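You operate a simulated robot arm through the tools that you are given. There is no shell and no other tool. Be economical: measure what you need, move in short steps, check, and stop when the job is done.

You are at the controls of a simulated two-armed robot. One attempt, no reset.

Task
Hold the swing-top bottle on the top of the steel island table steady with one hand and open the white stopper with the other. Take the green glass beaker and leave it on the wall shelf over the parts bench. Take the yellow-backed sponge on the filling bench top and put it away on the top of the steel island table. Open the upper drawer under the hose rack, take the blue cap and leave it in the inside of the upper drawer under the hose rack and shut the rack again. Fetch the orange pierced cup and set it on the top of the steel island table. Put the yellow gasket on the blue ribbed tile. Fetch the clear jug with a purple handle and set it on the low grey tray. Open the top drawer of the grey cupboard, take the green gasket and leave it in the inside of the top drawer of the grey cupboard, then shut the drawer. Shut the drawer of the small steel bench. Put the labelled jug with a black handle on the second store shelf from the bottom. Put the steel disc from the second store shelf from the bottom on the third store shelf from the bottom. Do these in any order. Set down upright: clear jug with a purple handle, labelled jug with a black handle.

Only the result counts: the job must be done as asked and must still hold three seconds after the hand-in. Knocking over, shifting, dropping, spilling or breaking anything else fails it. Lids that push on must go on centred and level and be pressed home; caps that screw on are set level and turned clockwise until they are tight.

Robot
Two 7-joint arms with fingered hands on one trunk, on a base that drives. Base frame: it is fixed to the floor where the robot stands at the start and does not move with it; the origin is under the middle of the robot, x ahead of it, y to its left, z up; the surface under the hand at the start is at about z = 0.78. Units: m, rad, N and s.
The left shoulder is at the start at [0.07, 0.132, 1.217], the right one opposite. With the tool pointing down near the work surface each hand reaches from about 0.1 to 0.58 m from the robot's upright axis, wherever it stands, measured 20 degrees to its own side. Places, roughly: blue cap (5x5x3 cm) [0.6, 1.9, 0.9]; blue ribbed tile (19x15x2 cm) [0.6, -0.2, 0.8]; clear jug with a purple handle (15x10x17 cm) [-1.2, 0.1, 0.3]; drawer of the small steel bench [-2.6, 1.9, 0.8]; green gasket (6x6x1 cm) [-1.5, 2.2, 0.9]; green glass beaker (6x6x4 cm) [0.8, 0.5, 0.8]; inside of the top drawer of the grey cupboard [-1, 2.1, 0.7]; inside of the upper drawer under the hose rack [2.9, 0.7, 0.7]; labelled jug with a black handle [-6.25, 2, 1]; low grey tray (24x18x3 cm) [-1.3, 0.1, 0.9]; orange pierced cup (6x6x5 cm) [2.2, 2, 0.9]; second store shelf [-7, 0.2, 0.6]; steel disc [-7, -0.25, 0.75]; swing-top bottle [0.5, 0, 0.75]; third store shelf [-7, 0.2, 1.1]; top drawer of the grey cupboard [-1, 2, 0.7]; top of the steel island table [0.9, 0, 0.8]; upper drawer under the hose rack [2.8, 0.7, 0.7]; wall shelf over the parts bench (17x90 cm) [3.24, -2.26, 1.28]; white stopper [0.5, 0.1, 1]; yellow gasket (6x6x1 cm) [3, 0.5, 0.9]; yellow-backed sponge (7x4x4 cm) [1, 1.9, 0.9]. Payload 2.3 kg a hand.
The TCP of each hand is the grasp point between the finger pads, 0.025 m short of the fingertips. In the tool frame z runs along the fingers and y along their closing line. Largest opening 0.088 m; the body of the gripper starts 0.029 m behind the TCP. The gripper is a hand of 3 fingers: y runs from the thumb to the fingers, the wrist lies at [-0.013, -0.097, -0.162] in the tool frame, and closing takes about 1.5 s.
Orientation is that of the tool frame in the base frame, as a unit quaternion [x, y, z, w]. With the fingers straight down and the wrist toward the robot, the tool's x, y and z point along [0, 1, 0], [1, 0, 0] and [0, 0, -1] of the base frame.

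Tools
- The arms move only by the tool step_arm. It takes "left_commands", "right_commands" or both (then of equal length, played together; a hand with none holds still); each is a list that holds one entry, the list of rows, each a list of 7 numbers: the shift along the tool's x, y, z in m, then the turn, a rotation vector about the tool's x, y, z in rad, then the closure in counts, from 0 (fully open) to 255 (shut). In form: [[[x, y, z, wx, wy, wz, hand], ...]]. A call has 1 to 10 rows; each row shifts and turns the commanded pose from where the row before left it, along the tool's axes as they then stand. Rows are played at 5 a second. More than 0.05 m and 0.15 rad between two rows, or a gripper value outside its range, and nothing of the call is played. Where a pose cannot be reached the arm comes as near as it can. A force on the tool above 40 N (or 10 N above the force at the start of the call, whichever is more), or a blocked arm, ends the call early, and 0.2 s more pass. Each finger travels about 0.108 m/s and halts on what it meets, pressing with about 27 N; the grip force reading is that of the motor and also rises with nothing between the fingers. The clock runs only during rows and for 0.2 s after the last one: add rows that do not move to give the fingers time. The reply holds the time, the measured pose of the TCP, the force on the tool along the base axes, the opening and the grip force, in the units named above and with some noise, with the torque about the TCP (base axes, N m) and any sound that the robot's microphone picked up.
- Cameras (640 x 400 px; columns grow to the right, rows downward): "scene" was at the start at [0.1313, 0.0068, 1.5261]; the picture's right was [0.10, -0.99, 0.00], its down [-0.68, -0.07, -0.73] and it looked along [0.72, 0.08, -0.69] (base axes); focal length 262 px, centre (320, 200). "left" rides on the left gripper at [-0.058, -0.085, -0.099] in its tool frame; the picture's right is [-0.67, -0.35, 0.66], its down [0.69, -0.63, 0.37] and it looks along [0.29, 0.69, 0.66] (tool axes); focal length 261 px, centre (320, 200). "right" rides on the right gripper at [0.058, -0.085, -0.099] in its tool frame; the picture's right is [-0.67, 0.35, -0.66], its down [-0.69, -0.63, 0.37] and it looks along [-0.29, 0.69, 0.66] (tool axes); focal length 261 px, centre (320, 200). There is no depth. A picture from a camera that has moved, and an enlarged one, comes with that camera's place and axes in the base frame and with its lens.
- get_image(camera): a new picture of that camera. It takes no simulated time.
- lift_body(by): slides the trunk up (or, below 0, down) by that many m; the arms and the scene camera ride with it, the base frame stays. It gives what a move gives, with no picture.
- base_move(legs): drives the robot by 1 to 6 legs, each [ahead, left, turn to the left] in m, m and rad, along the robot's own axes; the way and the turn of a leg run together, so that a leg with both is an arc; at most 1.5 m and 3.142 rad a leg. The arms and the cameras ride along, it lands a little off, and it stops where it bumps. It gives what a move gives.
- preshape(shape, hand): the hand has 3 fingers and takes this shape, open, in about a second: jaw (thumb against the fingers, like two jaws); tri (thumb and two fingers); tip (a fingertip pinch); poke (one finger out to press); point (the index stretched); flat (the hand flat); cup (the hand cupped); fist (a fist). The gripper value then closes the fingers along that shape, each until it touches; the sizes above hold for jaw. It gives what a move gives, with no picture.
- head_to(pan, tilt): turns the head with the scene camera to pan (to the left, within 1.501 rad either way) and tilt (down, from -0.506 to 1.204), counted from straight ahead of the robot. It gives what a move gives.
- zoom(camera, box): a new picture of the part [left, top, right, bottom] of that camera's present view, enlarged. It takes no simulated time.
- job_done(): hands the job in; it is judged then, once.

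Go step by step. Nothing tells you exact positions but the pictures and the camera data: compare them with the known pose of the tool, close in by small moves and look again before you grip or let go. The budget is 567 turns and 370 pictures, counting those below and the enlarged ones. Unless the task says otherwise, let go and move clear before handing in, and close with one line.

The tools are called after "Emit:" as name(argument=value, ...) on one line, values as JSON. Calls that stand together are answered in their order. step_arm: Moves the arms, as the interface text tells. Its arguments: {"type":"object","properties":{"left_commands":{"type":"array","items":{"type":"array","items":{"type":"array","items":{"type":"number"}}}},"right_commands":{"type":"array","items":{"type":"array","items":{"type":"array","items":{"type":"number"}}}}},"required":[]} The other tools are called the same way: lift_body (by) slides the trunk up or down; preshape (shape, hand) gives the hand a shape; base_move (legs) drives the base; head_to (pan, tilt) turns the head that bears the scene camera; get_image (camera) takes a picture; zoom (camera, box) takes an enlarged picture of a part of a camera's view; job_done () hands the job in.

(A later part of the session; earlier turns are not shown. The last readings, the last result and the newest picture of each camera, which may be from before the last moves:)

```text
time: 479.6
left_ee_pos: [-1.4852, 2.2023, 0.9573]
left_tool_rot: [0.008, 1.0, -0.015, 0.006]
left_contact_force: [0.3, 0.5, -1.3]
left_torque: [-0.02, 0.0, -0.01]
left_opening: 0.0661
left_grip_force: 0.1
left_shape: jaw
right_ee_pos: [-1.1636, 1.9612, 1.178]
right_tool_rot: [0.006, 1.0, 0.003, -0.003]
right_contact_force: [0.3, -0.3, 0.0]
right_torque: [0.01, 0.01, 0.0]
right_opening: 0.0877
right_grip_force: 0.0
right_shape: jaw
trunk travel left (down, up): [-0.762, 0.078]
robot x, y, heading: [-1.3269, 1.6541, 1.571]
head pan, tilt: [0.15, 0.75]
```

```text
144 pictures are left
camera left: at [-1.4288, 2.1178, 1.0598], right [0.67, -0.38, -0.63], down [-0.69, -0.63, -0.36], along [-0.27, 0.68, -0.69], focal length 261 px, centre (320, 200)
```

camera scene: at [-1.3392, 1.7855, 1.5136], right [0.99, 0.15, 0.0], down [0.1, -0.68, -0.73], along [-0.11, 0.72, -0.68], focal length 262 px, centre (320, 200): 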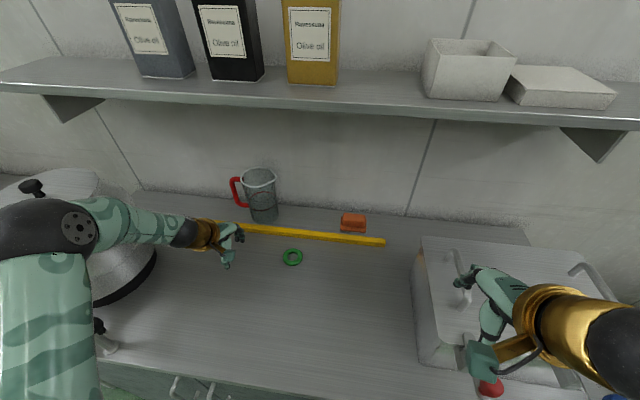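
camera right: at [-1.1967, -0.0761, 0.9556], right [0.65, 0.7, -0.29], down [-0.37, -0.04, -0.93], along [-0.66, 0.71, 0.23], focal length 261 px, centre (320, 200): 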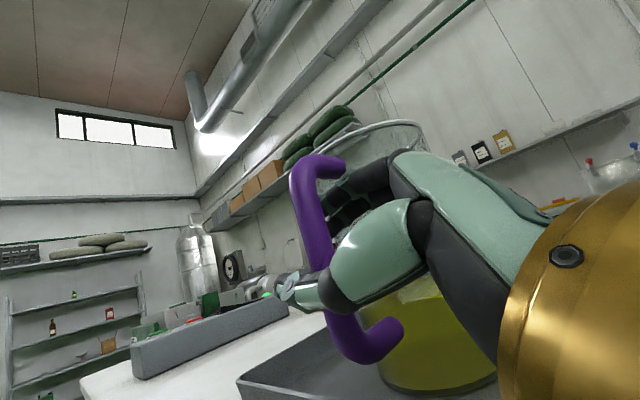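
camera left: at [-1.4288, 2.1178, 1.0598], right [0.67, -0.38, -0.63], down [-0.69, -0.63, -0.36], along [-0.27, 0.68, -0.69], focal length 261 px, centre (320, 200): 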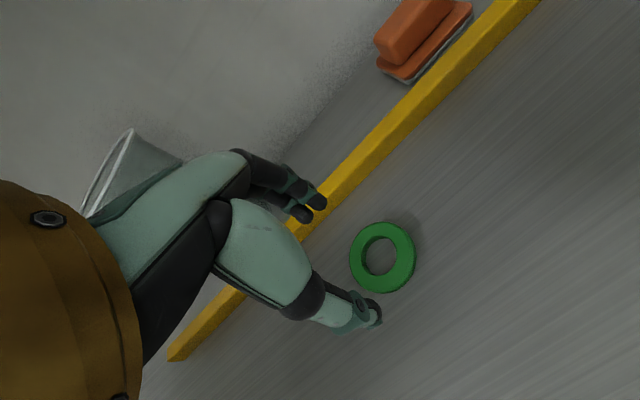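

Emit:
step_arm(left_commands=[[[-0.002, 0.006, 0.02, 0, 0, 0, 64], [0, 0, 0.02, 0, 0, 0, 64], [0, 0, 0.014, 0, 0, 0, 64], [0, 0, 0.006, 0, 0, 0, 64], [0, 0, 0, 0, 0, 0, 64]]])

Emit:
get_image(camera="left")

```text
time: 480.8
left_ee_pos: [-1.4828, 2.2071, 0.8984]
left_tool_rot: [0.007, 1.0, -0.016, 0.007]
left_contact_force: [-0.9, -0.6, 0.9]
left_torque: [0.02, -0.03, 0.02]
left_opening: 0.066
left_grip_force: 0.0
left_shape: jaw
right_ee_pos: [-1.1638, 1.9615, 1.1792]
right_tool_rot: [0.007, 1.0, 0.003, -0.004]
right_contact_force: [0.0, 0.3, 0.5]
right_torque: [-0.01, 0.02, 0.01]
right_opening: 0.0876
right_grip_force: 0.1
right_shape: jaw
trunk travel left (down, up): [-0.762, 0.078]
robot x, y, heading: [-1.323, 1.651, 1.575]
head pan, tilt: [0.15, 0.75]
```

```text
143 pictures are left
camera left: at [-1.4269, 2.1215, 0.9995], right [0.67, -0.38, -0.64], down [-0.69, -0.63, -0.36], along [-0.27, 0.68, -0.69], focal length 261 px, centre (320, 200)
```

left: 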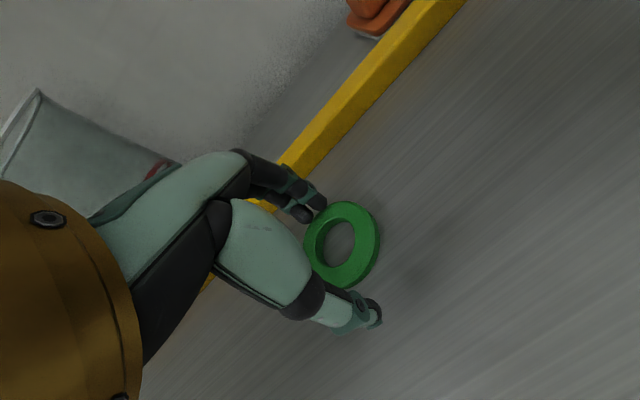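

Emit:
step_arm(left_commands=[[[0, 0, 0.005, 0, 0, 0, 64], [0, 0, 0, 0, 0, 0, 100], [0, 0, 0, 0, 0, 0, 140], [0, 0, 0, 0, 0, 0, 180], [0, 0, 0, 0, 0, 0, 180], [0, 0, 0, 0, 0, 0, 180]]])

Emit:
get_image(camera="left")

```text
time: 482.2
left_ee_pos: [-1.4823, 2.2043, 0.8964]
left_tool_rot: [0.007, 1.0, -0.01, 0.007]
left_contact_force: [-1.2, 11.3, 26.3]
left_torque: [1.31, 0.24, -0.04]
left_opening: 0.0359
left_grip_force: 0.2
left_shape: jaw
right_ee_pos: [-1.162, 1.957, 1.1807]
right_tool_rot: [0.005, 1.0, 0.004, -0.004]
right_contact_force: [-1.0, 0.2, -0.1]
right_torque: [0.02, 0.01, 0.02]
right_opening: 0.0878
right_grip_force: 0.1
right_shape: jaw
trunk travel left (down, up): [-0.762, 0.078]
robot x, y, heading: [-1.3242, 1.6501, 1.572]
head pan, tilt: [0.15, 0.75]
```

```text
142 pictures are left
camera left: at [-1.4252, 2.1195, 0.9976], right [0.67, -0.37, -0.64], down [-0.69, -0.63, -0.36], along [-0.27, 0.68, -0.68], focal length 261 px, centre (320, 200)
```

left: 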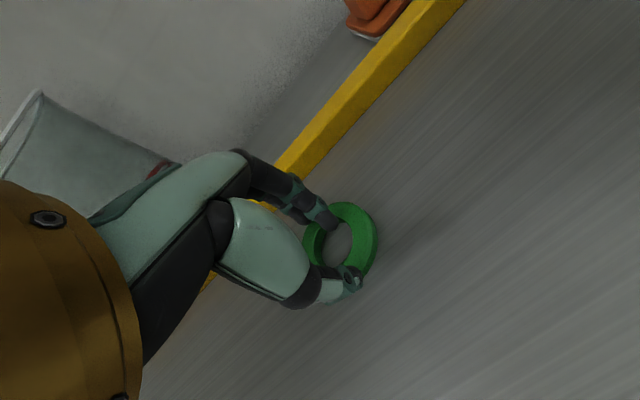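

Emit:
step_arm(left_commands=[[[0, 0, -0.01, 0, 0, 0, 100], [0, 0, -0.03, 0, 0, 0, 64], [0, 0, -0.03, 0, 0, 0, 0]]])

Emit:
preshape(hand="left", shape="tip")

Emit:
get_image(camera="left")

```text
time: 483.0
left_ee_pos: [-1.4827, 2.2068, 0.9629]
left_tool_rot: [0.007, 1.0, -0.016, 0.008]
left_contact_force: [-0.1, -0.3, 0.5]
left_torque: [-0.06, 0.01, 0.02]
left_opening: 0.0878
left_grip_force: 0.0
left_shape: jaw
right_ee_pos: [-1.162, 1.959, 1.178]
right_tool_rot: [0.006, 1.0, 0.004, -0.004]
right_contact_force: [0.3, -0.1, 0.0]
right_torque: [-0.01, 0.01, 0.03]
right_opening: 0.0877
right_grip_force: 0.0
right_shape: jaw
trunk travel left (down, up): [-0.762, 0.078]
robot x, y, heading: [-1.3237, 1.6461, 1.575]
head pan, tilt: [0.15, 0.75]
```

```text
time: 483.9
left_ee_pos: [-1.4837, 2.2086, 0.9614]
left_tool_rot: [0.007, 1.0, -0.015, 0.006]
left_contact_force: [-1.4, -0.9, -0.4]
left_torque: [0.03, -0.01, 0.02]
left_opening: 0.0879
left_grip_force: 0.0
left_shape: tip
right_ee_pos: [-1.1632, 1.9621, 1.1787]
right_tool_rot: [0.006, 1.0, 0.003, -0.004]
right_contact_force: [-0.2, -0.2, 0.3]
right_torque: [0.0, 0.01, 0.03]
right_opening: 0.0876
right_grip_force: 0.0
right_shape: jaw
trunk travel left (down, up): [-0.762, 0.078]
robot x, y, heading: [-1.326, 1.6552, 1.574]
head pan, tilt: [0.15, 0.75]
```

```text
141 pictures are left
camera left: at [-1.4272, 2.124, 1.0642], right [0.67, -0.38, -0.63], down [-0.69, -0.63, -0.36], along [-0.27, 0.68, -0.69], focal length 261 px, centre (320, 200)
```

left: 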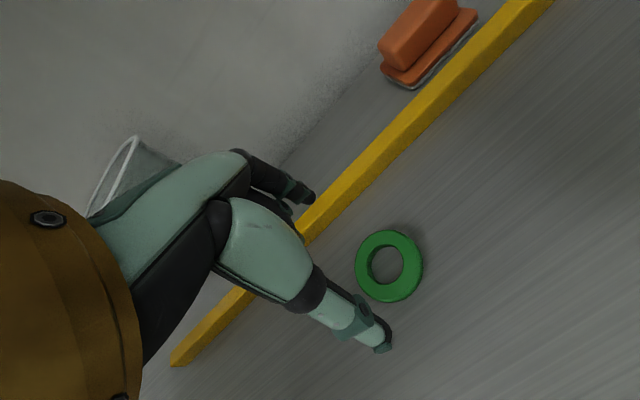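

Emit:
step_arm(left_commands=[[[-0.001, 0, 0.02, 0, 0, 0, 60], [0, 0, 0.02, 0, 0, 0, 85], [0, 0, 0.012, 0, 0, 0, 85], [0, 0, 0.005, 0, 0, 0, 85], [0, 0, 0.004, 0, 0, 0, 85], [0, 0, 0, 0, 0, 0, 85]]])

Emit:
get_image(camera="left")

```text
time: 485.3
left_ee_pos: [-1.4824, 2.2062, 0.9018]
left_tool_rot: [0.007, 1.0, -0.015, 0.006]
left_contact_force: [0.3, 0.9, -1.3]
left_torque: [0.03, -0.03, 0.01]
left_opening: 0.0591
left_grip_force: 0.0
left_shape: tip
right_ee_pos: [-1.1638, 1.9611, 1.1781]
right_tool_rot: [0.006, 1.0, 0.003, -0.004]
right_contact_force: [0.8, 0.2, -0.1]
right_torque: [-0.02, -0.04, -0.01]
right_opening: 0.0878
right_grip_force: 0.1
right_shape: jaw
trunk travel left (down, up): [-0.762, 0.078]
robot x, y, heading: [-1.3251, 1.6566, 1.575]
head pan, tilt: [0.15, 0.75]
```

```text
140 pictures are left
camera left: at [-1.4254, 2.1219, 1.0038], right [0.67, -0.38, -0.64], down [-0.69, -0.63, -0.36], along [-0.27, 0.68, -0.69], focal length 261 px, centre (320, 200)
```

left: 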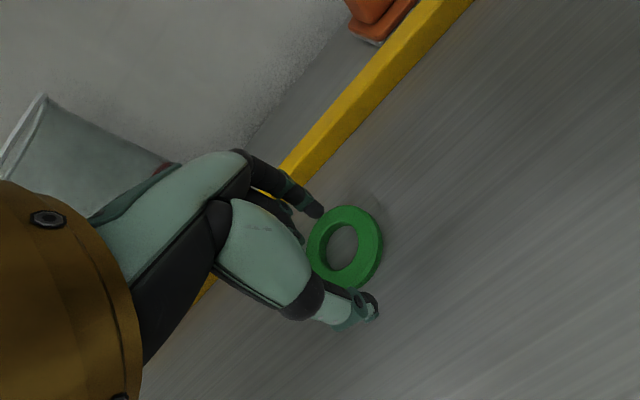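

Emit:
step_arm(left_commands=[[[0, 0, 0.003, 0, 0, 0, 85], [0, 0, 0.003, 0, 0, 0, 85], [0, 0, 0, 0, 0, 0, 85]]])

```text
time: 486.1
left_ee_pos: [-1.4821, 2.2065, 0.8965]
left_tool_rot: [0.009, 1.0, -0.015, 0.007]
left_contact_force: [-0.2, -0.2, 2.4]
left_torque: [0.1, 0.0, 0.03]
left_opening: 0.0593
left_grip_force: 0.1
left_shape: tip
right_ee_pos: [-1.1625, 1.9595, 1.1776]
right_tool_rot: [0.006, 1.0, 0.003, -0.004]
right_contact_force: [-0.9, 0.1, 0.0]
right_torque: [0.0, -0.02, 0.02]
right_opening: 0.0876
right_grip_force: 0.1
right_shape: jaw
trunk travel left (down, up): [-0.762, 0.078]
robot x, y, heading: [-1.3255, 1.6525, 1.574]
head pan, tilt: [0.15, 0.75]
```

Emit:
step_arm(left_commands=[[[0, 0, 0, 0, 0, 0, 95], [0, 0, 0, 0, 0, 0, 105], [0, 0, 0, 0, 0, 0, 115], [0, 0, 0, 0, 0, 0, 125], [0, 0, 0, 0, 0, 0, 130], [0, 0, 0, 0, 0, 0, 130]]])

Emit:
get_image(camera="left")

```text
time: 487.5
left_ee_pos: [-1.481, 2.2058, 0.8951]
left_tool_rot: [0.007, 1.0, -0.014, 0.007]
left_contact_force: [0.6, 4.5, 5.2]
left_torque: [0.32, -0.01, -0.02]
left_opening: 0.0498
left_grip_force: 0.1
left_shape: tip
right_ee_pos: [-1.1623, 1.9626, 1.1786]
right_tool_rot: [0.006, 1.0, 0.003, -0.004]
right_contact_force: [-0.4, -0.3, -0.5]
right_torque: [0.0, 0.02, -0.04]
right_opening: 0.0876
right_grip_force: 0.0
right_shape: jaw
trunk travel left (down, up): [-0.762, 0.078]
robot x, y, heading: [-1.3262, 1.6484, 1.571]
head pan, tilt: [0.15, 0.75]
```

```text
139 pictures are left
camera left: at [-1.4245, 2.1221, 0.998], right [0.67, -0.38, -0.64], down [-0.69, -0.63, -0.36], along [-0.27, 0.68, -0.68], focal length 261 px, centre (320, 200)
```

left: 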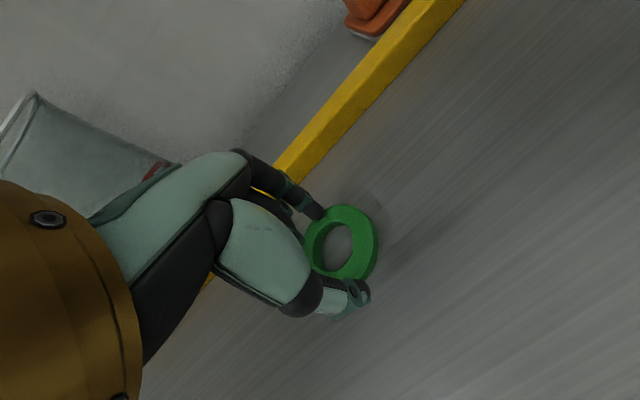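

Emit:
step_arm(left_commands=[[[0, 0, 0, 0, 0, 0, 150], [0, 0, 0, 0, 0, 0, 180], [0, 0, 0, 0, 0, 0, 200], [0, 0, 0, 0, 0, 0, 200]]])

Emit:
get_image(camera="left")

```text
time: 488.5
left_ee_pos: [-1.4823, 2.2059, 0.8957]
left_tool_rot: [0.007, 1.0, -0.016, 0.007]
left_contact_force: [0.8, 0.5, 0.2]
left_torque: [-0.05, -0.01, 0.02]
left_opening: 0.0189
left_grip_force: 0.1
left_shape: tip
right_ee_pos: [-1.1628, 1.9604, 1.1777]
right_tool_rot: [0.006, 1.0, 0.004, -0.004]
right_contact_force: [0.8, 0.1, 0.2]
right_torque: [0.01, 0.01, -0.02]
right_opening: 0.0875
right_grip_force: 0.0
right_shape: jaw
trunk travel left (down, up): [-0.762, 0.078]
robot x, y, heading: [-1.3253, 1.6558, 1.574]
head pan, tilt: [0.15, 0.75]
```

```text
138 pictures are left
camera left: at [-1.425, 2.1214, 0.9978], right [0.67, -0.38, -0.64], down [-0.69, -0.63, -0.36], along [-0.27, 0.68, -0.69], focal length 261 px, centre (320, 200)
```

left: 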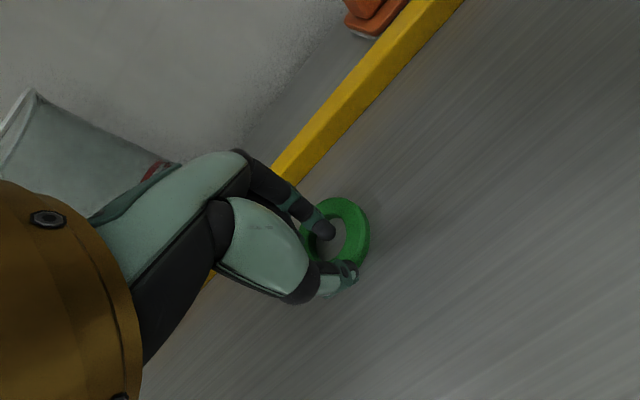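

The index slipped into the ring's hole with the thumb outside: closing further should pinch the ring's wall.

Emit:
step_arm(left_commands=[[[0, 0, 0, 0, 0, 0, 230], [0, 0, 0, 0, 0, 0, 255], [0, 0, 0, 0, 0, 0, 255], [0, 0, 0, 0, 0, 0, 255]]])

Emit:
get_image(camera="left")

```text
time: 489.5
left_ee_pos: [-1.4818, 2.2066, 0.8962]
left_tool_rot: [0.007, 1.0, -0.015, 0.007]
left_contact_force: [0.1, -0.1, -0.2]
left_torque: [0.03, -0.01, -0.01]
left_opening: 0.0
left_grip_force: 26.9
left_shape: tip
right_ee_pos: [-1.1631, 1.961, 1.177]
right_tool_rot: [0.006, 1.0, 0.002, -0.004]
right_contact_force: [-0.4, 0.2, 0.2]
right_torque: [0.03, -0.02, -0.03]
right_opening: 0.0877
right_grip_force: 0.1
right_shape: jaw
trunk travel left (down, up): [-0.762, 0.078]
robot x, y, heading: [-1.3248, 1.6511, 1.577]
head pan, tilt: [0.15, 0.75]
```

```text
137 pictures are left
camera left: at [-1.425, 2.1218, 0.9977], right [0.67, -0.38, -0.64], down [-0.69, -0.63, -0.36], along [-0.27, 0.68, -0.69], focal length 261 px, centre (320, 200)
```

left: 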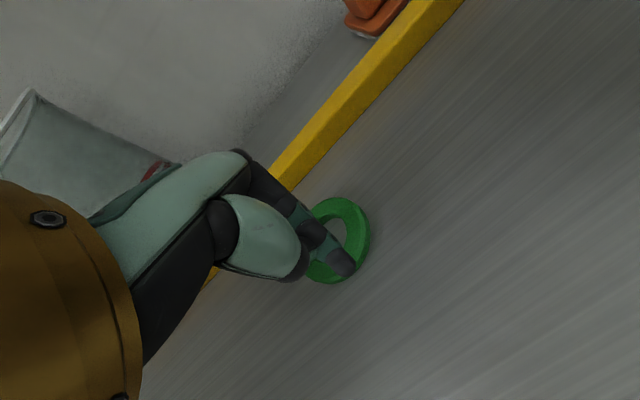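

Emit:
step_arm(left_commands=[[[0, 0, -0.03, 0, 0, 0, 200], [0, -0.019, 0, 0, 0, 0, 154], [0, 0, 0, 0, 0, 0, 154], [0, 0, 0, 0, 0, 0, 154]]])

Emit:
get_image(camera="left")

```text
time: 490.5
left_ee_pos: [-1.4823, 2.1885, 0.9269]
left_tool_rot: [0.007, 1.0, -0.016, 0.007]
left_contact_force: [-0.5, 0.3, 0.1]
left_torque: [-0.03, -0.01, 0.0]
left_opening: 0.0345
left_grip_force: 0.1
left_shape: tip
right_ee_pos: [-1.1636, 1.9626, 1.1769]
right_tool_rot: [0.006, 1.0, 0.002, -0.005]
right_contact_force: [-1.1, 0.6, 1.2]
right_torque: [-0.01, 0.02, 0.02]
right_opening: 0.0878
right_grip_force: 0.0
right_shape: jaw
trunk travel left (down, up): [-0.762, 0.078]
robot x, y, heading: [-1.3243, 1.6506, 1.572]
head pan, tilt: [0.15, 0.75]
```

```text
136 pictures are left
camera left: at [-1.4253, 2.1042, 1.0286], right [0.67, -0.38, -0.64], down [-0.69, -0.63, -0.36], along [-0.27, 0.68, -0.69], focal length 261 px, centre (320, 200)
```

left: 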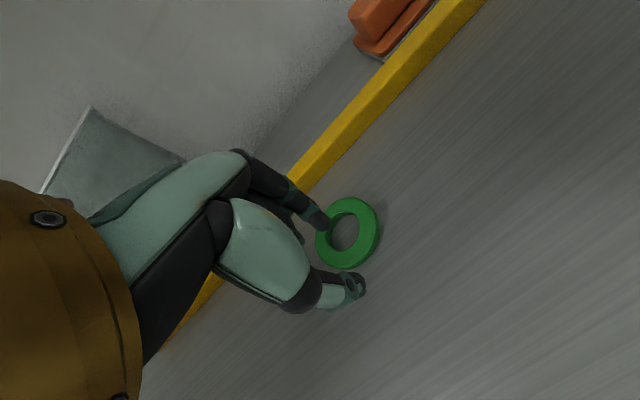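

Emit:
step_arm(left_commands=[[[0, 0.004, 0.015, 0, 0, 0, 154], [0, 0, 0.012, 0, 0, 0, 154], [0, 0, 0.004, 0, 0, 0, 154], [0, 0, 0, 0, 0, 0, 154]]])

Emit:
get_image(camera="left")

```text
time: 491.5
left_ee_pos: [-1.4815, 2.1918, 0.8951]
left_tool_rot: [0.006, 1.0, -0.015, 0.007]
left_contact_force: [-0.6, 0.0, -0.1]
left_torque: [-0.02, 0.03, 0.0]
left_opening: 0.0346
left_grip_force: 0.0
left_shape: tip
right_ee_pos: [-1.163, 1.9608, 1.1772]
right_tool_rot: [0.006, 1.0, 0.003, -0.004]
right_contact_force: [-0.8, -0.3, -0.3]
right_torque: [0.01, -0.05, -0.01]
right_opening: 0.0876
right_grip_force: 0.1
right_shape: jaw
trunk travel left (down, up): [-0.762, 0.078]
robot x, y, heading: [-1.3254, 1.6494, 1.573]
head pan, tilt: [0.15, 0.75]
```

```text
135 pictures are left
camera left: at [-1.4252, 2.1072, 0.9974], right [0.67, -0.38, -0.64], down [-0.69, -0.63, -0.36], along [-0.27, 0.68, -0.69], focal length 261 px, centre (320, 200)
```

left: 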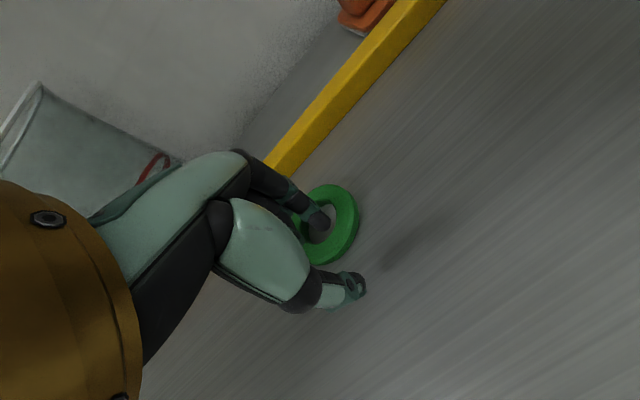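

Emit:
step_arm(left_commands=[[[0, 0, 0.004, 0, 0, 0, 154], [0, 0, 0.003, 0, 0, 0, 154], [0, 0, 0.003, 0, 0, 0, 154], [0, 0, 0, 0, 0, 0, 154]]])

```text
time: 492.5
left_ee_pos: [-1.4824, 2.1919, 0.8875]
left_tool_rot: [0.007, 1.0, -0.014, 0.007]
left_contact_force: [-0.5, 1.2, 6.7]
left_torque: [0.22, -0.03, 0.04]
left_opening: 0.0352
left_grip_force: 0.1
left_shape: tip
right_ee_pos: [-1.163, 1.9597, 1.1777]
right_tool_rot: [0.006, 1.0, 0.003, -0.005]
right_contact_force: [-0.1, 0.0, 0.7]
right_torque: [0.03, 0.02, 0.02]
right_opening: 0.0877
right_grip_force: 0.0
right_shape: jaw
trunk travel left (down, up): [-0.762, 0.078]
robot x, y, heading: [-1.3261, 1.6516, 1.576]
head pan, tilt: [0.15, 0.75]
```

Emit:
step_arm(left_commands=[[[0, 0, -0.001, 0, 0, 0, 170], [0, 0, 0.001, 0, 0, 0, 185], [0, 0, 0.002, 0, 0, 0, 200], [0, 0, 0.001, 0, 0, 0, 215], [0, 0, 0.001, 0, 0, 0, 235], [0, 0, 0, 0, 0, 0, 255], [0, 0, 0, 0, 0, 0, 255]]])

Emit:
get_image(camera="left")

```text
time: 494.1
left_ee_pos: [-1.4805, 2.1879, 0.8852]
left_tool_rot: [0.007, 1.0, -0.012, 0.006]
left_contact_force: [-0.8, 5.7, 27.0]
left_torque: [0.89, -0.05, 0.01]
left_opening: 0.0129
left_grip_force: 26.8
left_shape: tip
right_ee_pos: [-1.1618, 1.9556, 1.1789]
right_tool_rot: [0.006, 1.0, 0.006, -0.003]
right_contact_force: [1.1, 0.9, -0.1]
right_torque: [0.02, -0.01, 0.0]
right_opening: 0.0877
right_grip_force: 0.1
right_shape: jaw
trunk travel left (down, up): [-0.762, 0.078]
robot x, y, heading: [-1.3254, 1.6493, 1.577]
head pan, tilt: [0.15, 0.75]
```

```text
134 pictures are left
camera left: at [-1.4236, 2.1023, 0.9866], right [0.67, -0.37, -0.64], down [-0.69, -0.63, -0.36], along [-0.27, 0.68, -0.68], focal length 261 px, centre (320, 200)
```

left: 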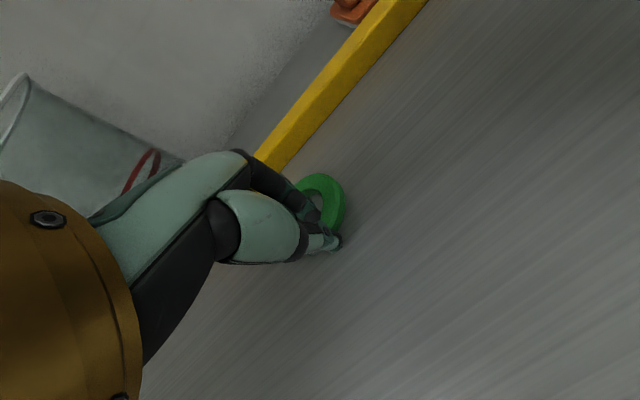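

Pinched at 0.013 m with 27 N. Lifting to check.

Emit:
step_arm(left_commands=[[[0, 0, -0.01, 0, 0, 0, 255], [0, 0, -0.03, 0, 0, 0, 255], [0, 0, -0.03, 0, 0, 0, 255], [0, 0, 0, 0, 0, 0, 255]]])

Emit:
get_image(camera="left")

```text
time: 495.1
left_ee_pos: [-1.4834, 2.1934, 0.9509]
left_tool_rot: [0.007, 1.0, -0.016, 0.007]
left_contact_force: [-0.1, 0.2, -0.2]
left_torque: [-0.06, -0.01, -0.01]
left_opening: 0.0031
left_grip_force: 27.0
left_shape: tip
right_ee_pos: [-1.1644, 1.962, 1.1769]
right_tool_rot: [0.006, 1.0, 0.002, -0.004]
right_contact_force: [0.3, -0.6, -0.6]
right_torque: [0.0, 0.01, 0.0]
right_opening: 0.0877
right_grip_force: 0.1
right_shape: jaw
trunk travel left (down, up): [-0.762, 0.078]
robot x, y, heading: [-1.3234, 1.6494, 1.578]
head pan, tilt: [0.15, 0.75]
```

```text
133 pictures are left
camera left: at [-1.4266, 2.1098, 1.0529], right [0.67, -0.38, -0.63], down [-0.69, -0.63, -0.35], along [-0.27, 0.68, -0.69], focal length 261 px, centre (320, 200)
```

left: 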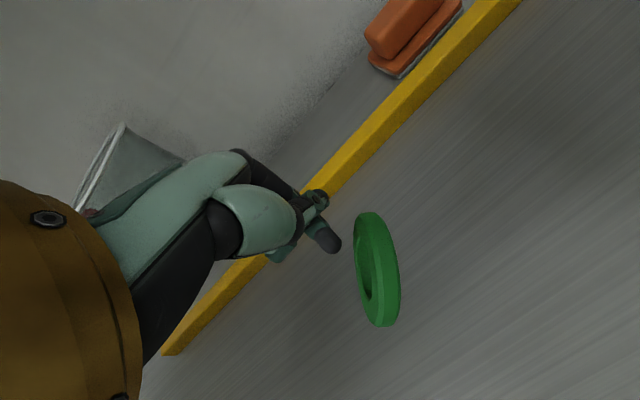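

Emit:
step_arm(left_commands=[[[0, 0, -0.005, 0, 0, 0, 200], [0, 0, 0, 0, 0, 0, 154], [0, 0, 0, 0, 0, 0, 100], [0, 0, 0, 0, 0, 0, 64], [0, 0, 0, 0, 0, 0, 64]]])

Emit:
get_image(camera="left")

Emit:
get_image(camera="scene")

```text
time: 496.3
left_ee_pos: [-1.4831, 2.1933, 0.9569]
left_tool_rot: [0.006, 1.0, -0.016, 0.006]
left_contact_force: [0.8, -0.3, -0.2]
left_torque: [0.02, -0.01, -0.02]
left_opening: 0.0657
left_grip_force: 0.1
left_shape: tip
right_ee_pos: [-1.1633, 1.9628, 1.1776]
right_tool_rot: [0.006, 1.0, 0.003, -0.004]
right_contact_force: [0.2, 1.0, 0.6]
right_torque: [0.02, 0.0, -0.02]
right_opening: 0.0877
right_grip_force: 0.1
right_shape: jaw
trunk travel left (down, up): [-0.762, 0.078]
robot x, y, heading: [-1.3258, 1.6549, 1.572]
head pan, tilt: [0.15, 0.75]
```

```text
132 pictures are left
camera left: at [-1.4264, 2.1092, 1.0584], right [0.67, -0.38, -0.64], down [-0.69, -0.63, -0.36], along [-0.27, 0.68, -0.69], focal length 261 px, centre (320, 200)
```

left: 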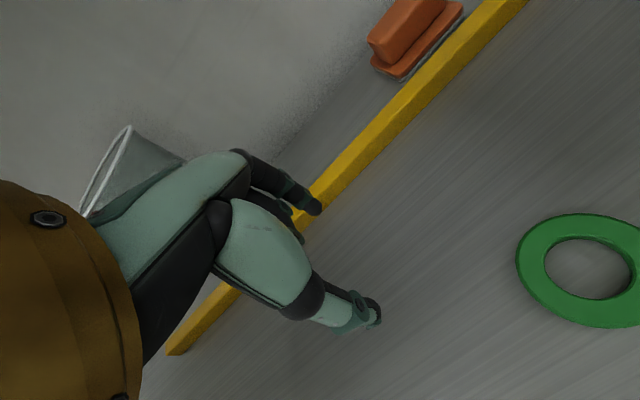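

```text
131 pictures are left
camera scene: at [-1.3392, 1.7836, 1.5138], right [0.99, 0.15, 0.0], down [0.1, -0.67, -0.73], along [-0.11, 0.72, -0.68], focal length 262 px, centre (320, 200)
```

scene: 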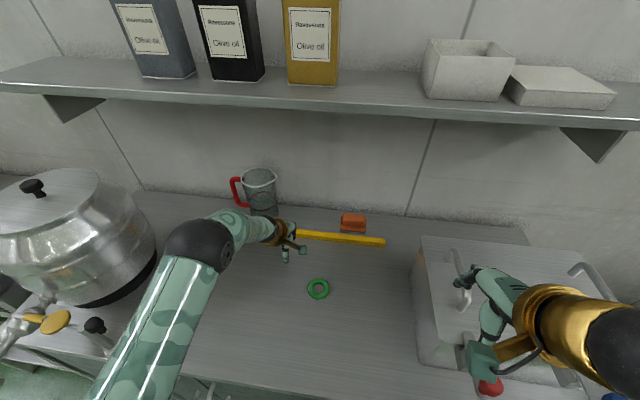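

The ring slipped and now lies at about (-1.397, 2.123), with free space around. I'll go back to the jaw shape and grip it from outside, pressing down while closing.

Emit:
preshape(hand="left", shape="jaw")

Emit:
step_arm(left_commands=[[[-0.0287, -0.0233, 0, 0, 0, 0, 30], [-0.0287, -0.0233, 0, 0, 0, 0, 60], [-0.0287, -0.0233, 0, 0, 0, 0, 80], [0, 0, 0, 0, 0, 0, 80]]])

Emit:
get_image(camera="left")

```text
time: 497.2
left_ee_pos: [-1.4838, 2.1951, 0.9566]
left_tool_rot: [0.007, 1.0, -0.015, 0.007]
left_contact_force: [-0.3, -0.1, 0.4]
left_torque: [0.01, 0.0, 0.03]
left_opening: 0.0877
left_grip_force: 0.1
left_shape: jaw
right_ee_pos: [-1.1648, 1.9608, 1.1774]
right_tool_rot: [0.006, 1.0, 0.003, -0.005]
right_contact_force: [0.5, 0.2, 0.2]
right_torque: [-0.01, -0.03, -0.01]
right_opening: 0.0877
right_grip_force: 0.0
right_shape: jaw
trunk travel left (down, up): [-0.762, 0.078]
robot x, y, heading: [-1.3254, 1.6569, 1.574]
head pan, tilt: [0.15, 0.75]
```

```text
time: 498.2
left_ee_pos: [-1.3982, 2.1236, 0.9594]
left_tool_rot: [0.007, 1.0, -0.015, 0.007]
left_contact_force: [0.0, -0.4, -0.3]
left_torque: [0.01, 0.03, 0.03]
left_opening: 0.0606
left_grip_force: 0.1
left_shape: jaw
right_ee_pos: [-1.1636, 1.9618, 1.178]
right_tool_rot: [0.007, 1.0, 0.003, -0.003]
right_contact_force: [0.2, 0.5, 0.4]
right_torque: [0.0, -0.02, -0.02]
right_opening: 0.0878
right_grip_force: 0.1
right_shape: jaw
trunk travel left (down, up): [-0.762, 0.078]
robot x, y, heading: [-1.3275, 1.6561, 1.574]
head pan, tilt: [0.15, 0.75]
```

```text
130 pictures are left
camera left: at [-1.3411, 2.038, 1.0622], right [0.67, -0.38, -0.63], down [-0.69, -0.63, -0.36], along [-0.27, 0.68, -0.69], focal length 261 px, centre (320, 200)
```

left: 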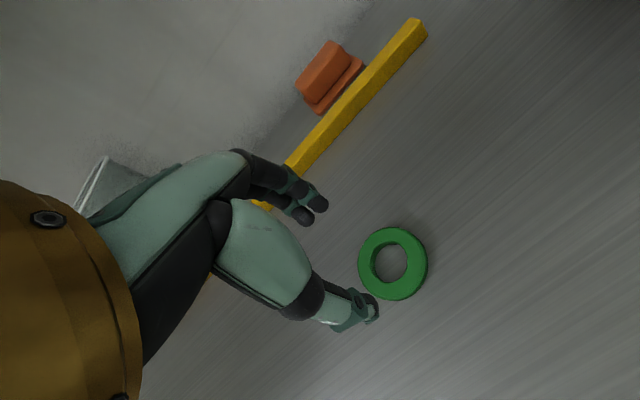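

Emit:
step_arm(left_commands=[[[-0.006, -0.003, 0.02, 0, 0, 0, 80], [0, 0, 0.02, 0, 0, 0, 80], [0, 0, 0.016, 0, 0, 0, 80], [0, 0, 0.005, 0, 0, 0, 80], [0, 0, 0.003, 0, 0, 0, 80], [0, 0, 0.002, 0, 0, 0, 80]]])

Emit:
get_image(camera="left")

```text
time: 499.6
left_ee_pos: [-1.3897, 2.1163, 0.8965]
left_tool_rot: [0.007, 1.0, -0.011, 0.006]
left_contact_force: [0.4, 2.1, 11.3]
left_torque: [0.46, 0.09, 0.03]
left_opening: 0.0608
left_grip_force: 0.0
left_shape: jaw
right_ee_pos: [-1.1616, 1.9585, 1.1778]
right_tool_rot: [0.007, 1.0, 0.003, -0.005]
right_contact_force: [-0.3, 0.5, -0.4]
right_torque: [-0.01, 0.01, -0.02]
right_opening: 0.0877
right_grip_force: 0.1
right_shape: jaw
trunk travel left (down, up): [-0.762, 0.078]
robot x, y, heading: [-1.3249, 1.6517, 1.573]
head pan, tilt: [0.15, 0.75]
```

```text
129 pictures are left
camera left: at [-1.3336, 2.0312, 0.9974], right [0.67, -0.37, -0.64], down [-0.69, -0.63, -0.36], along [-0.27, 0.68, -0.68], focal length 261 px, centre (320, 200)
```

left: 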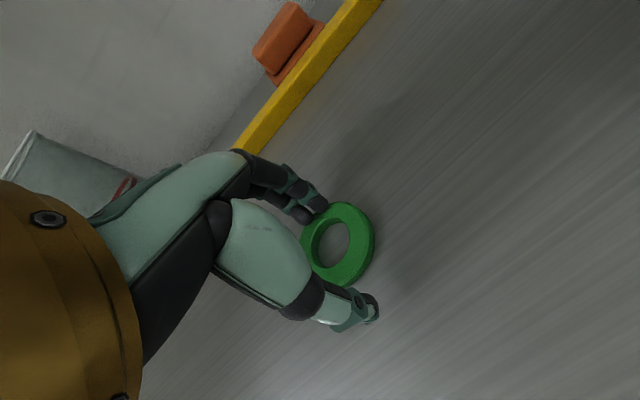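

Emit:
step_arm(left_commands=[[[0, 0, 0, 0, 0, 0, 92], [0, 0, 0.002, 0, 0, 0, 104], [0, 0, 0.002, 0, 0, 0, 116], [0, 0, 0.001, 0, 0, 0, 130], [0, 0, 0.001, 0, 0, 0, 160], [0, 0, 0, 0, 0, 0, 200], [0, 0, 0, 0, 0, 0, 200]]])

Emit:
get_image(camera="left")

```text
time: 500.6
left_ee_pos: [-1.3892, 2.1223, 0.8949]
left_tool_rot: [0.005, 1.0, -0.003, 0.007]
left_contact_force: [0.6, 2.5, 24.5]
left_torque: [0.74, -0.03, -0.04]
left_opening: 0.0448
left_grip_force: 0.1
left_shape: jaw
right_ee_pos: [-1.1629, 1.9602, 1.179]
right_tool_rot: [0.006, 1.0, 0.003, -0.005]
right_contact_force: [-0.7, 0.9, 0.3]
right_torque: [0.03, -0.01, 0.02]
right_opening: 0.0877
right_grip_force: 0.1
right_shape: jaw
trunk travel left (down, up): [-0.762, 0.078]
robot x, y, heading: [-1.3242, 1.6507, 1.576]
head pan, tilt: [0.15, 0.75]
stopped in row 4 (left hand): the force on the tool passed its limit at 41 N (the readings are from after the stop); the commanded pose is now the measured one
```

```text
128 pictures are left
camera left: at [-1.3334, 2.0349, 0.9952], right [0.68, -0.36, -0.64], down [-0.69, -0.62, -0.37], along [-0.27, 0.69, -0.67], focal length 261 px, centre (320, 200)
```

left: 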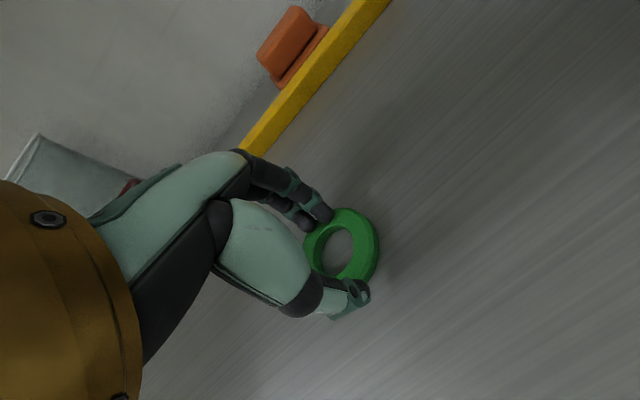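

Emit:
step_arm(left_commands=[[[0, 0, -0.001, 0, 0, 0, 160], [0, 0, 0, 0, 0, 0, 200], [0, 0, 0, 0, 0, 0, 200], [0, 0, 0, 0, 0, 0, 200]]])

Emit:
get_image(camera="left")

```text
time: 501.6
left_ee_pos: [-1.3901, 2.1216, 0.8969]
left_tool_rot: [0.006, 1.0, -0.003, 0.007]
left_contact_force: [-2.5, 17.7, 35.4]
left_torque: [1.44, 0.16, -0.04]
left_opening: 0.0273
left_grip_force: 0.0
left_shape: jaw
right_ee_pos: [-1.1629, 1.9594, 1.1786]
right_tool_rot: [0.006, 1.0, 0.003, -0.005]
right_contact_force: [-0.2, 0.2, -0.4]
right_torque: [0.0, 0.02, -0.02]
right_opening: 0.0876
right_grip_force: 0.0
right_shape: jaw
trunk travel left (down, up): [-0.762, 0.078]
robot x, y, heading: [-1.3231, 1.6528, 1.575]
head pan, tilt: [0.15, 0.75]
```

```text
127 pictures are left
camera left: at [-1.3331, 2.0351, 0.9963], right [0.67, -0.36, -0.65], down [-0.69, -0.62, -0.37], along [-0.27, 0.7, -0.67], focal length 261 px, centre (320, 200)
```

left: 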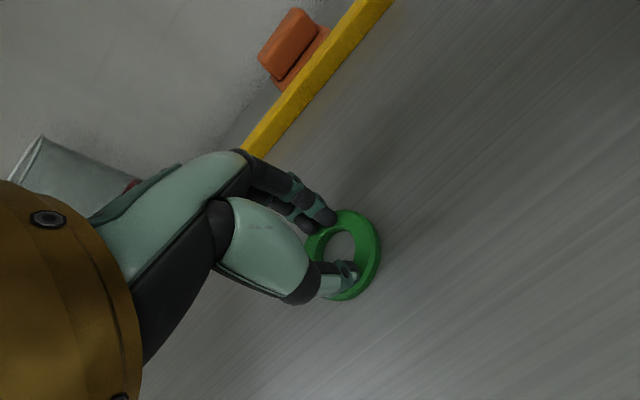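

The flat ring keeps slipping on the counter. New idea: hook one finger in its hole, drag it along the counter to the edge above the drawer, open the drawer, and pull it in. First I shape a single finger.

Emit:
step_arm(left_commands=[[[0, 0, -0.02, 0, 0, 0, 150], [0, 0, -0.03, 0, 0, 0, 60], [0, 0, -0.02, 0, 0, 0, 0]]])

Emit:
preshape(hand="left", shape="poke")

Emit:
get_image(camera="left")

Emit:
zoom(camera="scene", box=[240, 220, 400, 340])

```text
time: 502.4
left_ee_pos: [-1.3909, 2.1195, 0.9621]
left_tool_rot: [0.007, 1.0, -0.011, 0.007]
left_contact_force: [-0.1, 0.2, -0.2]
left_torque: [0.0, -0.03, 0.03]
left_opening: 0.0877
left_grip_force: 0.0
left_shape: jaw
right_ee_pos: [-1.1624, 1.9609, 1.1786]
right_tool_rot: [0.006, 1.0, 0.003, -0.004]
right_contact_force: [0.6, -0.1, 0.5]
right_torque: [-0.03, -0.02, -0.02]
right_opening: 0.0879
right_grip_force: 0.0
right_shape: jaw
trunk travel left (down, up): [-0.762, 0.078]
robot x, y, heading: [-1.3235, 1.6539, 1.565]
head pan, tilt: [0.15, 0.75]
```

```text
time: 503.3
left_ee_pos: [-1.3918, 2.1226, 0.9613]
left_tool_rot: [0.007, 1.0, -0.01, 0.007]
left_contact_force: [-0.2, 0.1, -0.9]
left_torque: [0.02, -0.03, 0.01]
left_opening: 0.0
left_grip_force: 0.0
left_shape: poke
right_ee_pos: [-1.1632, 1.9605, 1.1775]
right_tool_rot: [0.006, 1.0, 0.003, -0.004]
right_contact_force: [-0.1, -0.2, 0.0]
right_torque: [0.0, -0.04, -0.04]
right_opening: 0.0879
right_grip_force: 0.1
right_shape: jaw
trunk travel left (down, up): [-0.762, 0.078]
robot x, y, heading: [-1.3234, 1.6553, 1.574]
head pan, tilt: [0.15, 0.75]
```

```text
126 pictures are left
camera left: at [-1.335, 2.0365, 1.063], right [0.67, -0.37, -0.64], down [-0.69, -0.63, -0.36], along [-0.27, 0.69, -0.68], focal length 261 px, centre (320, 200)
```

left: 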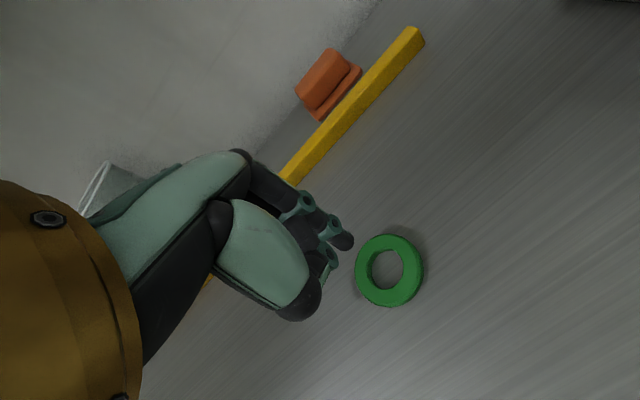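

```text
3.33 times, centred on (320, 280) of scene
camera zoom: at [-1.3391, 1.7838, 1.5138], right [0.99, 0.15, 0.0], down [0.1, -0.67, -0.73], along [-0.11, 0.72, -0.68], focal length 872 px, centre (320, -67)
```

zoom: 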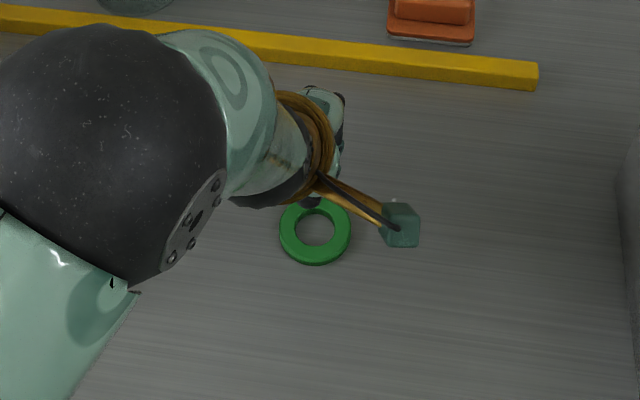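

Emit:
step_arm(left_commands=[[[0.001, -0.011, 0.02, 0, 0, 0, 0], [0, 0, 0.02, 0, 0, 0, 0], [0, 0, 0.008, 0, 0, 0, 0], [0, 0, 0.004, 0, 0, 0, 0], [0, 0, 0, 0, 0, 0, 0]]])

Emit:
get_image(camera="left")

```text
time: 504.5
left_ee_pos: [-1.3919, 2.1092, 0.9092]
left_tool_rot: [0.007, 1.0, -0.01, 0.008]
left_contact_force: [0.3, -0.5, 0.1]
left_torque: [0.01, -0.04, 0.02]
left_opening: 0.0
left_grip_force: 0.1
left_shape: poke
right_ee_pos: [-1.163, 1.9613, 1.1775]
right_tool_rot: [0.005, 1.0, 0.003, -0.005]
right_contact_force: [-0.1, -0.3, 0.5]
right_torque: [0.05, 0.01, -0.02]
right_opening: 0.0877
right_grip_force: 0.0
right_shape: jaw
trunk travel left (down, up): [-0.762, 0.078]
robot x, y, heading: [-1.329, 1.6507, 1.571]
head pan, tilt: [0.15, 0.75]
```

```text
124 pictures are left
camera left: at [-1.3355, 2.0242, 1.0115], right [0.67, -0.37, -0.64], down [-0.69, -0.63, -0.36], along [-0.27, 0.69, -0.68], focal length 261 px, centre (320, 200)
```

left: 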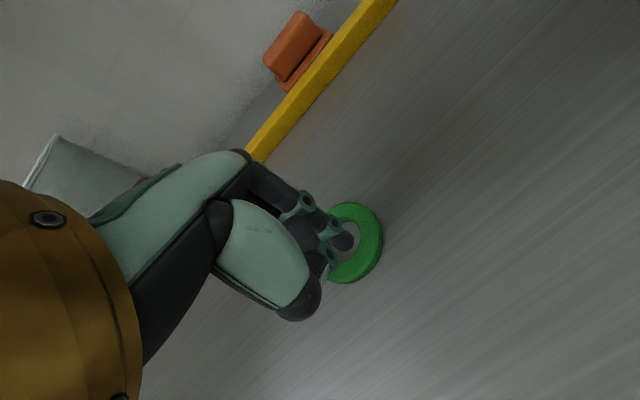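

Emit:
step_arm(left_commands=[[[0, 0, 0.004, 0, 0, 0, 0], [0, 0, 0.004, 0, 0, 0, 0], [0, 0, 0.004, 0, 0, 0, 0], [0, 0, 0.003, 0, 0, 0, 0], [0, 0, 0.003, 0, 0, 0, 0], [0, 0, 0, 0, 0, 0, 0]]])

Emit:
get_image(camera="left")

```text
time: 505.9
left_ee_pos: [-1.3908, 2.1093, 0.8959]
left_tool_rot: [0.006, 1.0, -0.006, 0.007]
left_contact_force: [-0.7, 7.2, 20.7]
left_torque: [0.12, 0.25, -0.08]
left_opening: 0.0
left_grip_force: 0.1
left_shape: poke
right_ee_pos: [-1.1626, 1.9601, 1.1788]
right_tool_rot: [0.005, 1.0, 0.003, -0.004]
right_contact_force: [-0.7, -0.5, 0.3]
right_torque: [-0.03, 0.02, 0.0]
right_opening: 0.0876
right_grip_force: 0.0
right_shape: jaw
trunk travel left (down, up): [-0.762, 0.078]
robot x, y, heading: [-1.3242, 1.6536, 1.573]
head pan, tilt: [0.15, 0.75]
```

```text
123 pictures are left
camera left: at [-1.3349, 2.0233, 0.9957], right [0.67, -0.36, -0.64], down [-0.69, -0.62, -0.37], along [-0.27, 0.69, -0.67], focal length 261 px, centre (320, 200)
```

left: 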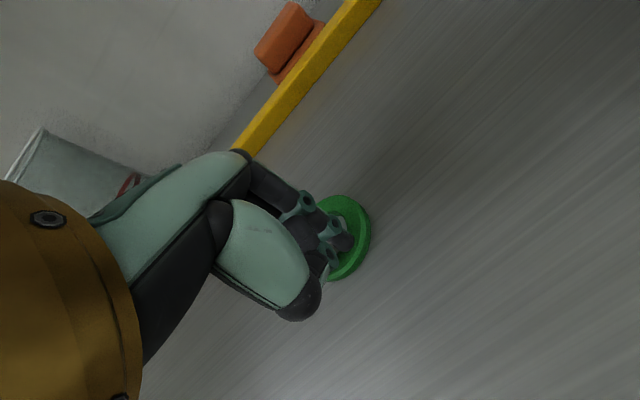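

Emit:
step_arm(left_commands=[[[0, 0, -0.004, 0, 0, 0, 0], [0, 0, 0, 0, 0, 0, 0]]])

Emit:
base_move(legs=[[-0.18, 0, 0]])

Emit:
get_image(camera="left")

Emit:
get_image(camera="scene")

```text
time: 506.5
left_ee_pos: [-1.3913, 2.1091, 0.8957]
left_tool_rot: [0.007, 1.0, -0.01, 0.007]
left_contact_force: [-1.0, 3.3, 5.1]
left_torque: [0.06, 0.07, -0.02]
left_opening: 0.0
left_grip_force: 0.0
left_shape: poke
right_ee_pos: [-1.1644, 1.9613, 1.1774]
right_tool_rot: [0.007, 1.0, 0.003, -0.005]
right_contact_force: [0.1, 0.2, 0.3]
right_torque: [-0.01, 0.01, 0.01]
right_opening: 0.0876
right_grip_force: 0.0
right_shape: jaw
trunk travel left (down, up): [-0.762, 0.078]
robot x, y, heading: [-1.3249, 1.6519, 1.574]
head pan, tilt: [0.15, 0.75]
```

```text
time: 508.0
left_ee_pos: [-1.3922, 1.9315, 0.8956]
left_tool_rot: [0.007, 1.0, -0.011, 0.007]
left_contact_force: [0.7, 0.2, 0.6]
left_torque: [0.01, -0.02, -0.01]
left_opening: 0.0
left_grip_force: 0.1
left_shape: poke
right_ee_pos: [-1.163, 1.7839, 1.1766]
right_tool_rot: [0.006, 1.0, 0.0, -0.004]
right_contact_force: [-0.1, -0.2, 0.1]
right_torque: [-0.01, -0.01, 0.0]
right_opening: 0.0876
right_grip_force: 0.0
right_shape: jaw
trunk travel left (down, up): [-0.762, 0.078]
robot x, y, heading: [-1.322, 1.4764, 1.572]
head pan, tilt: [0.15, 0.75]
```

```text
122 pictures are left
camera left: at [-1.3346, 1.846, 0.9967], right [0.67, -0.37, -0.64], down [-0.69, -0.63, -0.36], along [-0.27, 0.68, -0.68], focal length 261 px, centre (320, 200)
```

left: 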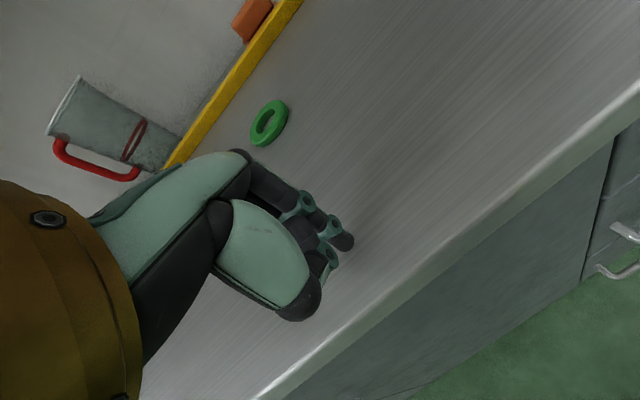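

```text
121 pictures are left
camera scene: at [-1.3385, 1.6071, 1.5134], right [0.99, 0.15, 0.0], down [0.1, -0.68, -0.73], along [-0.11, 0.72, -0.68], focal length 262 px, centre (320, 200)
```

scene: 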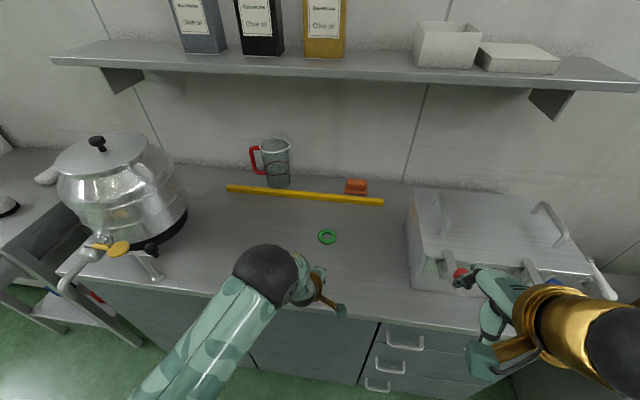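

The ring stayed behind. Instead I'll cage it between thumb and two fingers (jaw 0.06 open, tips at counter level) and slide it.

Emit:
step_arm(left_commands=[[[0, 0, -0.03, 0, 0, 0, 0], [0, 0, -0.03, 0, 0, 0, 0], [0, 0, 0, 0, 0, 0, 0]]])

Emit:
preshape(hand="left", shape="jaw")

Emit:
base_move(legs=[[0.18, 0, 0]])

Emit:
get_image(camera="left")

```text
time: 508.8
left_ee_pos: [-1.3923, 1.93, 0.9576]
left_tool_rot: [0.007, 1.0, -0.01, 0.006]
left_contact_force: [0.7, 0.4, 0.0]
left_torque: [-0.01, -0.04, -0.02]
left_opening: 0.0
left_grip_force: 0.0
left_shape: poke
right_ee_pos: [-1.1629, 1.7813, 1.1782]
right_tool_rot: [0.006, 1.0, 0.002, -0.003]
right_contact_force: [0.7, -0.5, -0.2]
right_torque: [0.0, 0.01, 0.01]
right_opening: 0.0877
right_grip_force: 0.0
right_shape: jaw
trunk travel left (down, up): [-0.762, 0.078]
robot x, y, heading: [-1.3263, 1.4723, 1.578]
head pan, tilt: [0.15, 0.75]
```

```text
time: 509.7
left_ee_pos: [-1.3914, 1.9306, 0.9571]
left_tool_rot: [0.007, 1.0, -0.01, 0.007]
left_contact_force: [0.1, 0.8, 0.4]
left_torque: [0.01, 0.02, -0.01]
left_opening: 0.0879
left_grip_force: 0.0
left_shape: jaw
right_ee_pos: [-1.1628, 1.781, 1.1782]
right_tool_rot: [0.006, 1.0, 0.002, -0.003]
right_contact_force: [-0.1, -0.3, 1.5]
right_torque: [0.02, 0.0, -0.03]
right_opening: 0.0876
right_grip_force: 0.0
right_shape: jaw
trunk travel left (down, up): [-0.762, 0.078]
robot x, y, heading: [-1.3237, 1.4705, 1.574]
head pan, tilt: [0.15, 0.75]
```

```text
time: 511.2
left_ee_pos: [-1.3927, 2.1071, 0.9585]
left_tool_rot: [0.006, 1.0, -0.008, 0.007]
left_contact_force: [-0.2, -0.3, 0.5]
left_torque: [0.02, 0.0, -0.01]
left_opening: 0.0878
left_grip_force: 0.1
left_shape: jaw
right_ee_pos: [-1.1634, 1.9573, 1.1791]
right_tool_rot: [0.005, 1.0, 0.004, -0.004]
right_contact_force: [-0.6, -0.3, 0.1]
right_torque: [0.01, -0.02, -0.01]
right_opening: 0.0878
right_grip_force: 0.0
right_shape: jaw
trunk travel left (down, up): [-0.762, 0.078]
robot x, y, heading: [-1.325, 1.6511, 1.577]
head pan, tilt: [0.15, 0.75]
```

```text
120 pictures are left
camera left: at [-1.3363, 2.0215, 1.0592], right [0.67, -0.37, -0.64], down [-0.69, -0.63, -0.37], along [-0.27, 0.69, -0.68], focal length 261 px, centre (320, 200)
```

left: 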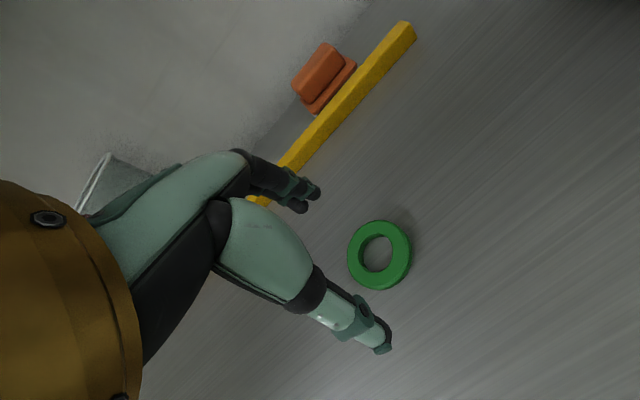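

Emit:
step_arm(left_commands=[[[-0.003, 0.01, 0.02, 0, 0, 0, 30], [0, 0, 0.02, 0, 0, 0, 60], [0, 0, 0.014, 0, 0, 0, 60], [0, 0, 0.006, 0, 0, 0, 60], [0, 0, 0, 0, 0, 0, 60]]])

Emit:
get_image(camera="left")

```text
time: 512.5
left_ee_pos: [-1.389, 2.119, 0.8966]
left_tool_rot: [0.006, 1.0, -0.009, 0.007]
left_contact_force: [0.1, -0.2, -0.4]
left_torque: [0.01, -0.02, 0.05]
left_opening: 0.0679
left_grip_force: 0.1
left_shape: jaw
right_ee_pos: [-1.1635, 1.9591, 1.1777]
right_tool_rot: [0.007, 1.0, 0.003, -0.003]
right_contact_force: [-0.2, -0.2, -0.3]
right_torque: [-0.04, 0.01, -0.03]
right_opening: 0.0877
right_grip_force: 0.0
right_shape: jaw
trunk travel left (down, up): [-0.762, 0.078]
robot x, y, heading: [-1.3254, 1.6501, 1.573]
head pan, tilt: [0.15, 0.75]
```

```text
119 pictures are left
camera left: at [-1.3324, 2.0331, 0.9978], right [0.67, -0.37, -0.64], down [-0.69, -0.63, -0.36], along [-0.27, 0.69, -0.68], focal length 261 px, centre (320, 200)
```

left: 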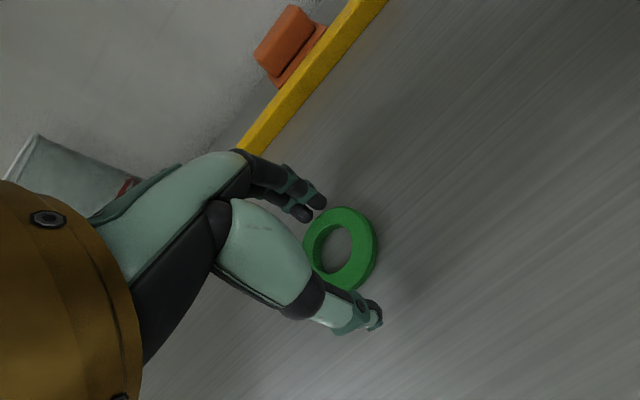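

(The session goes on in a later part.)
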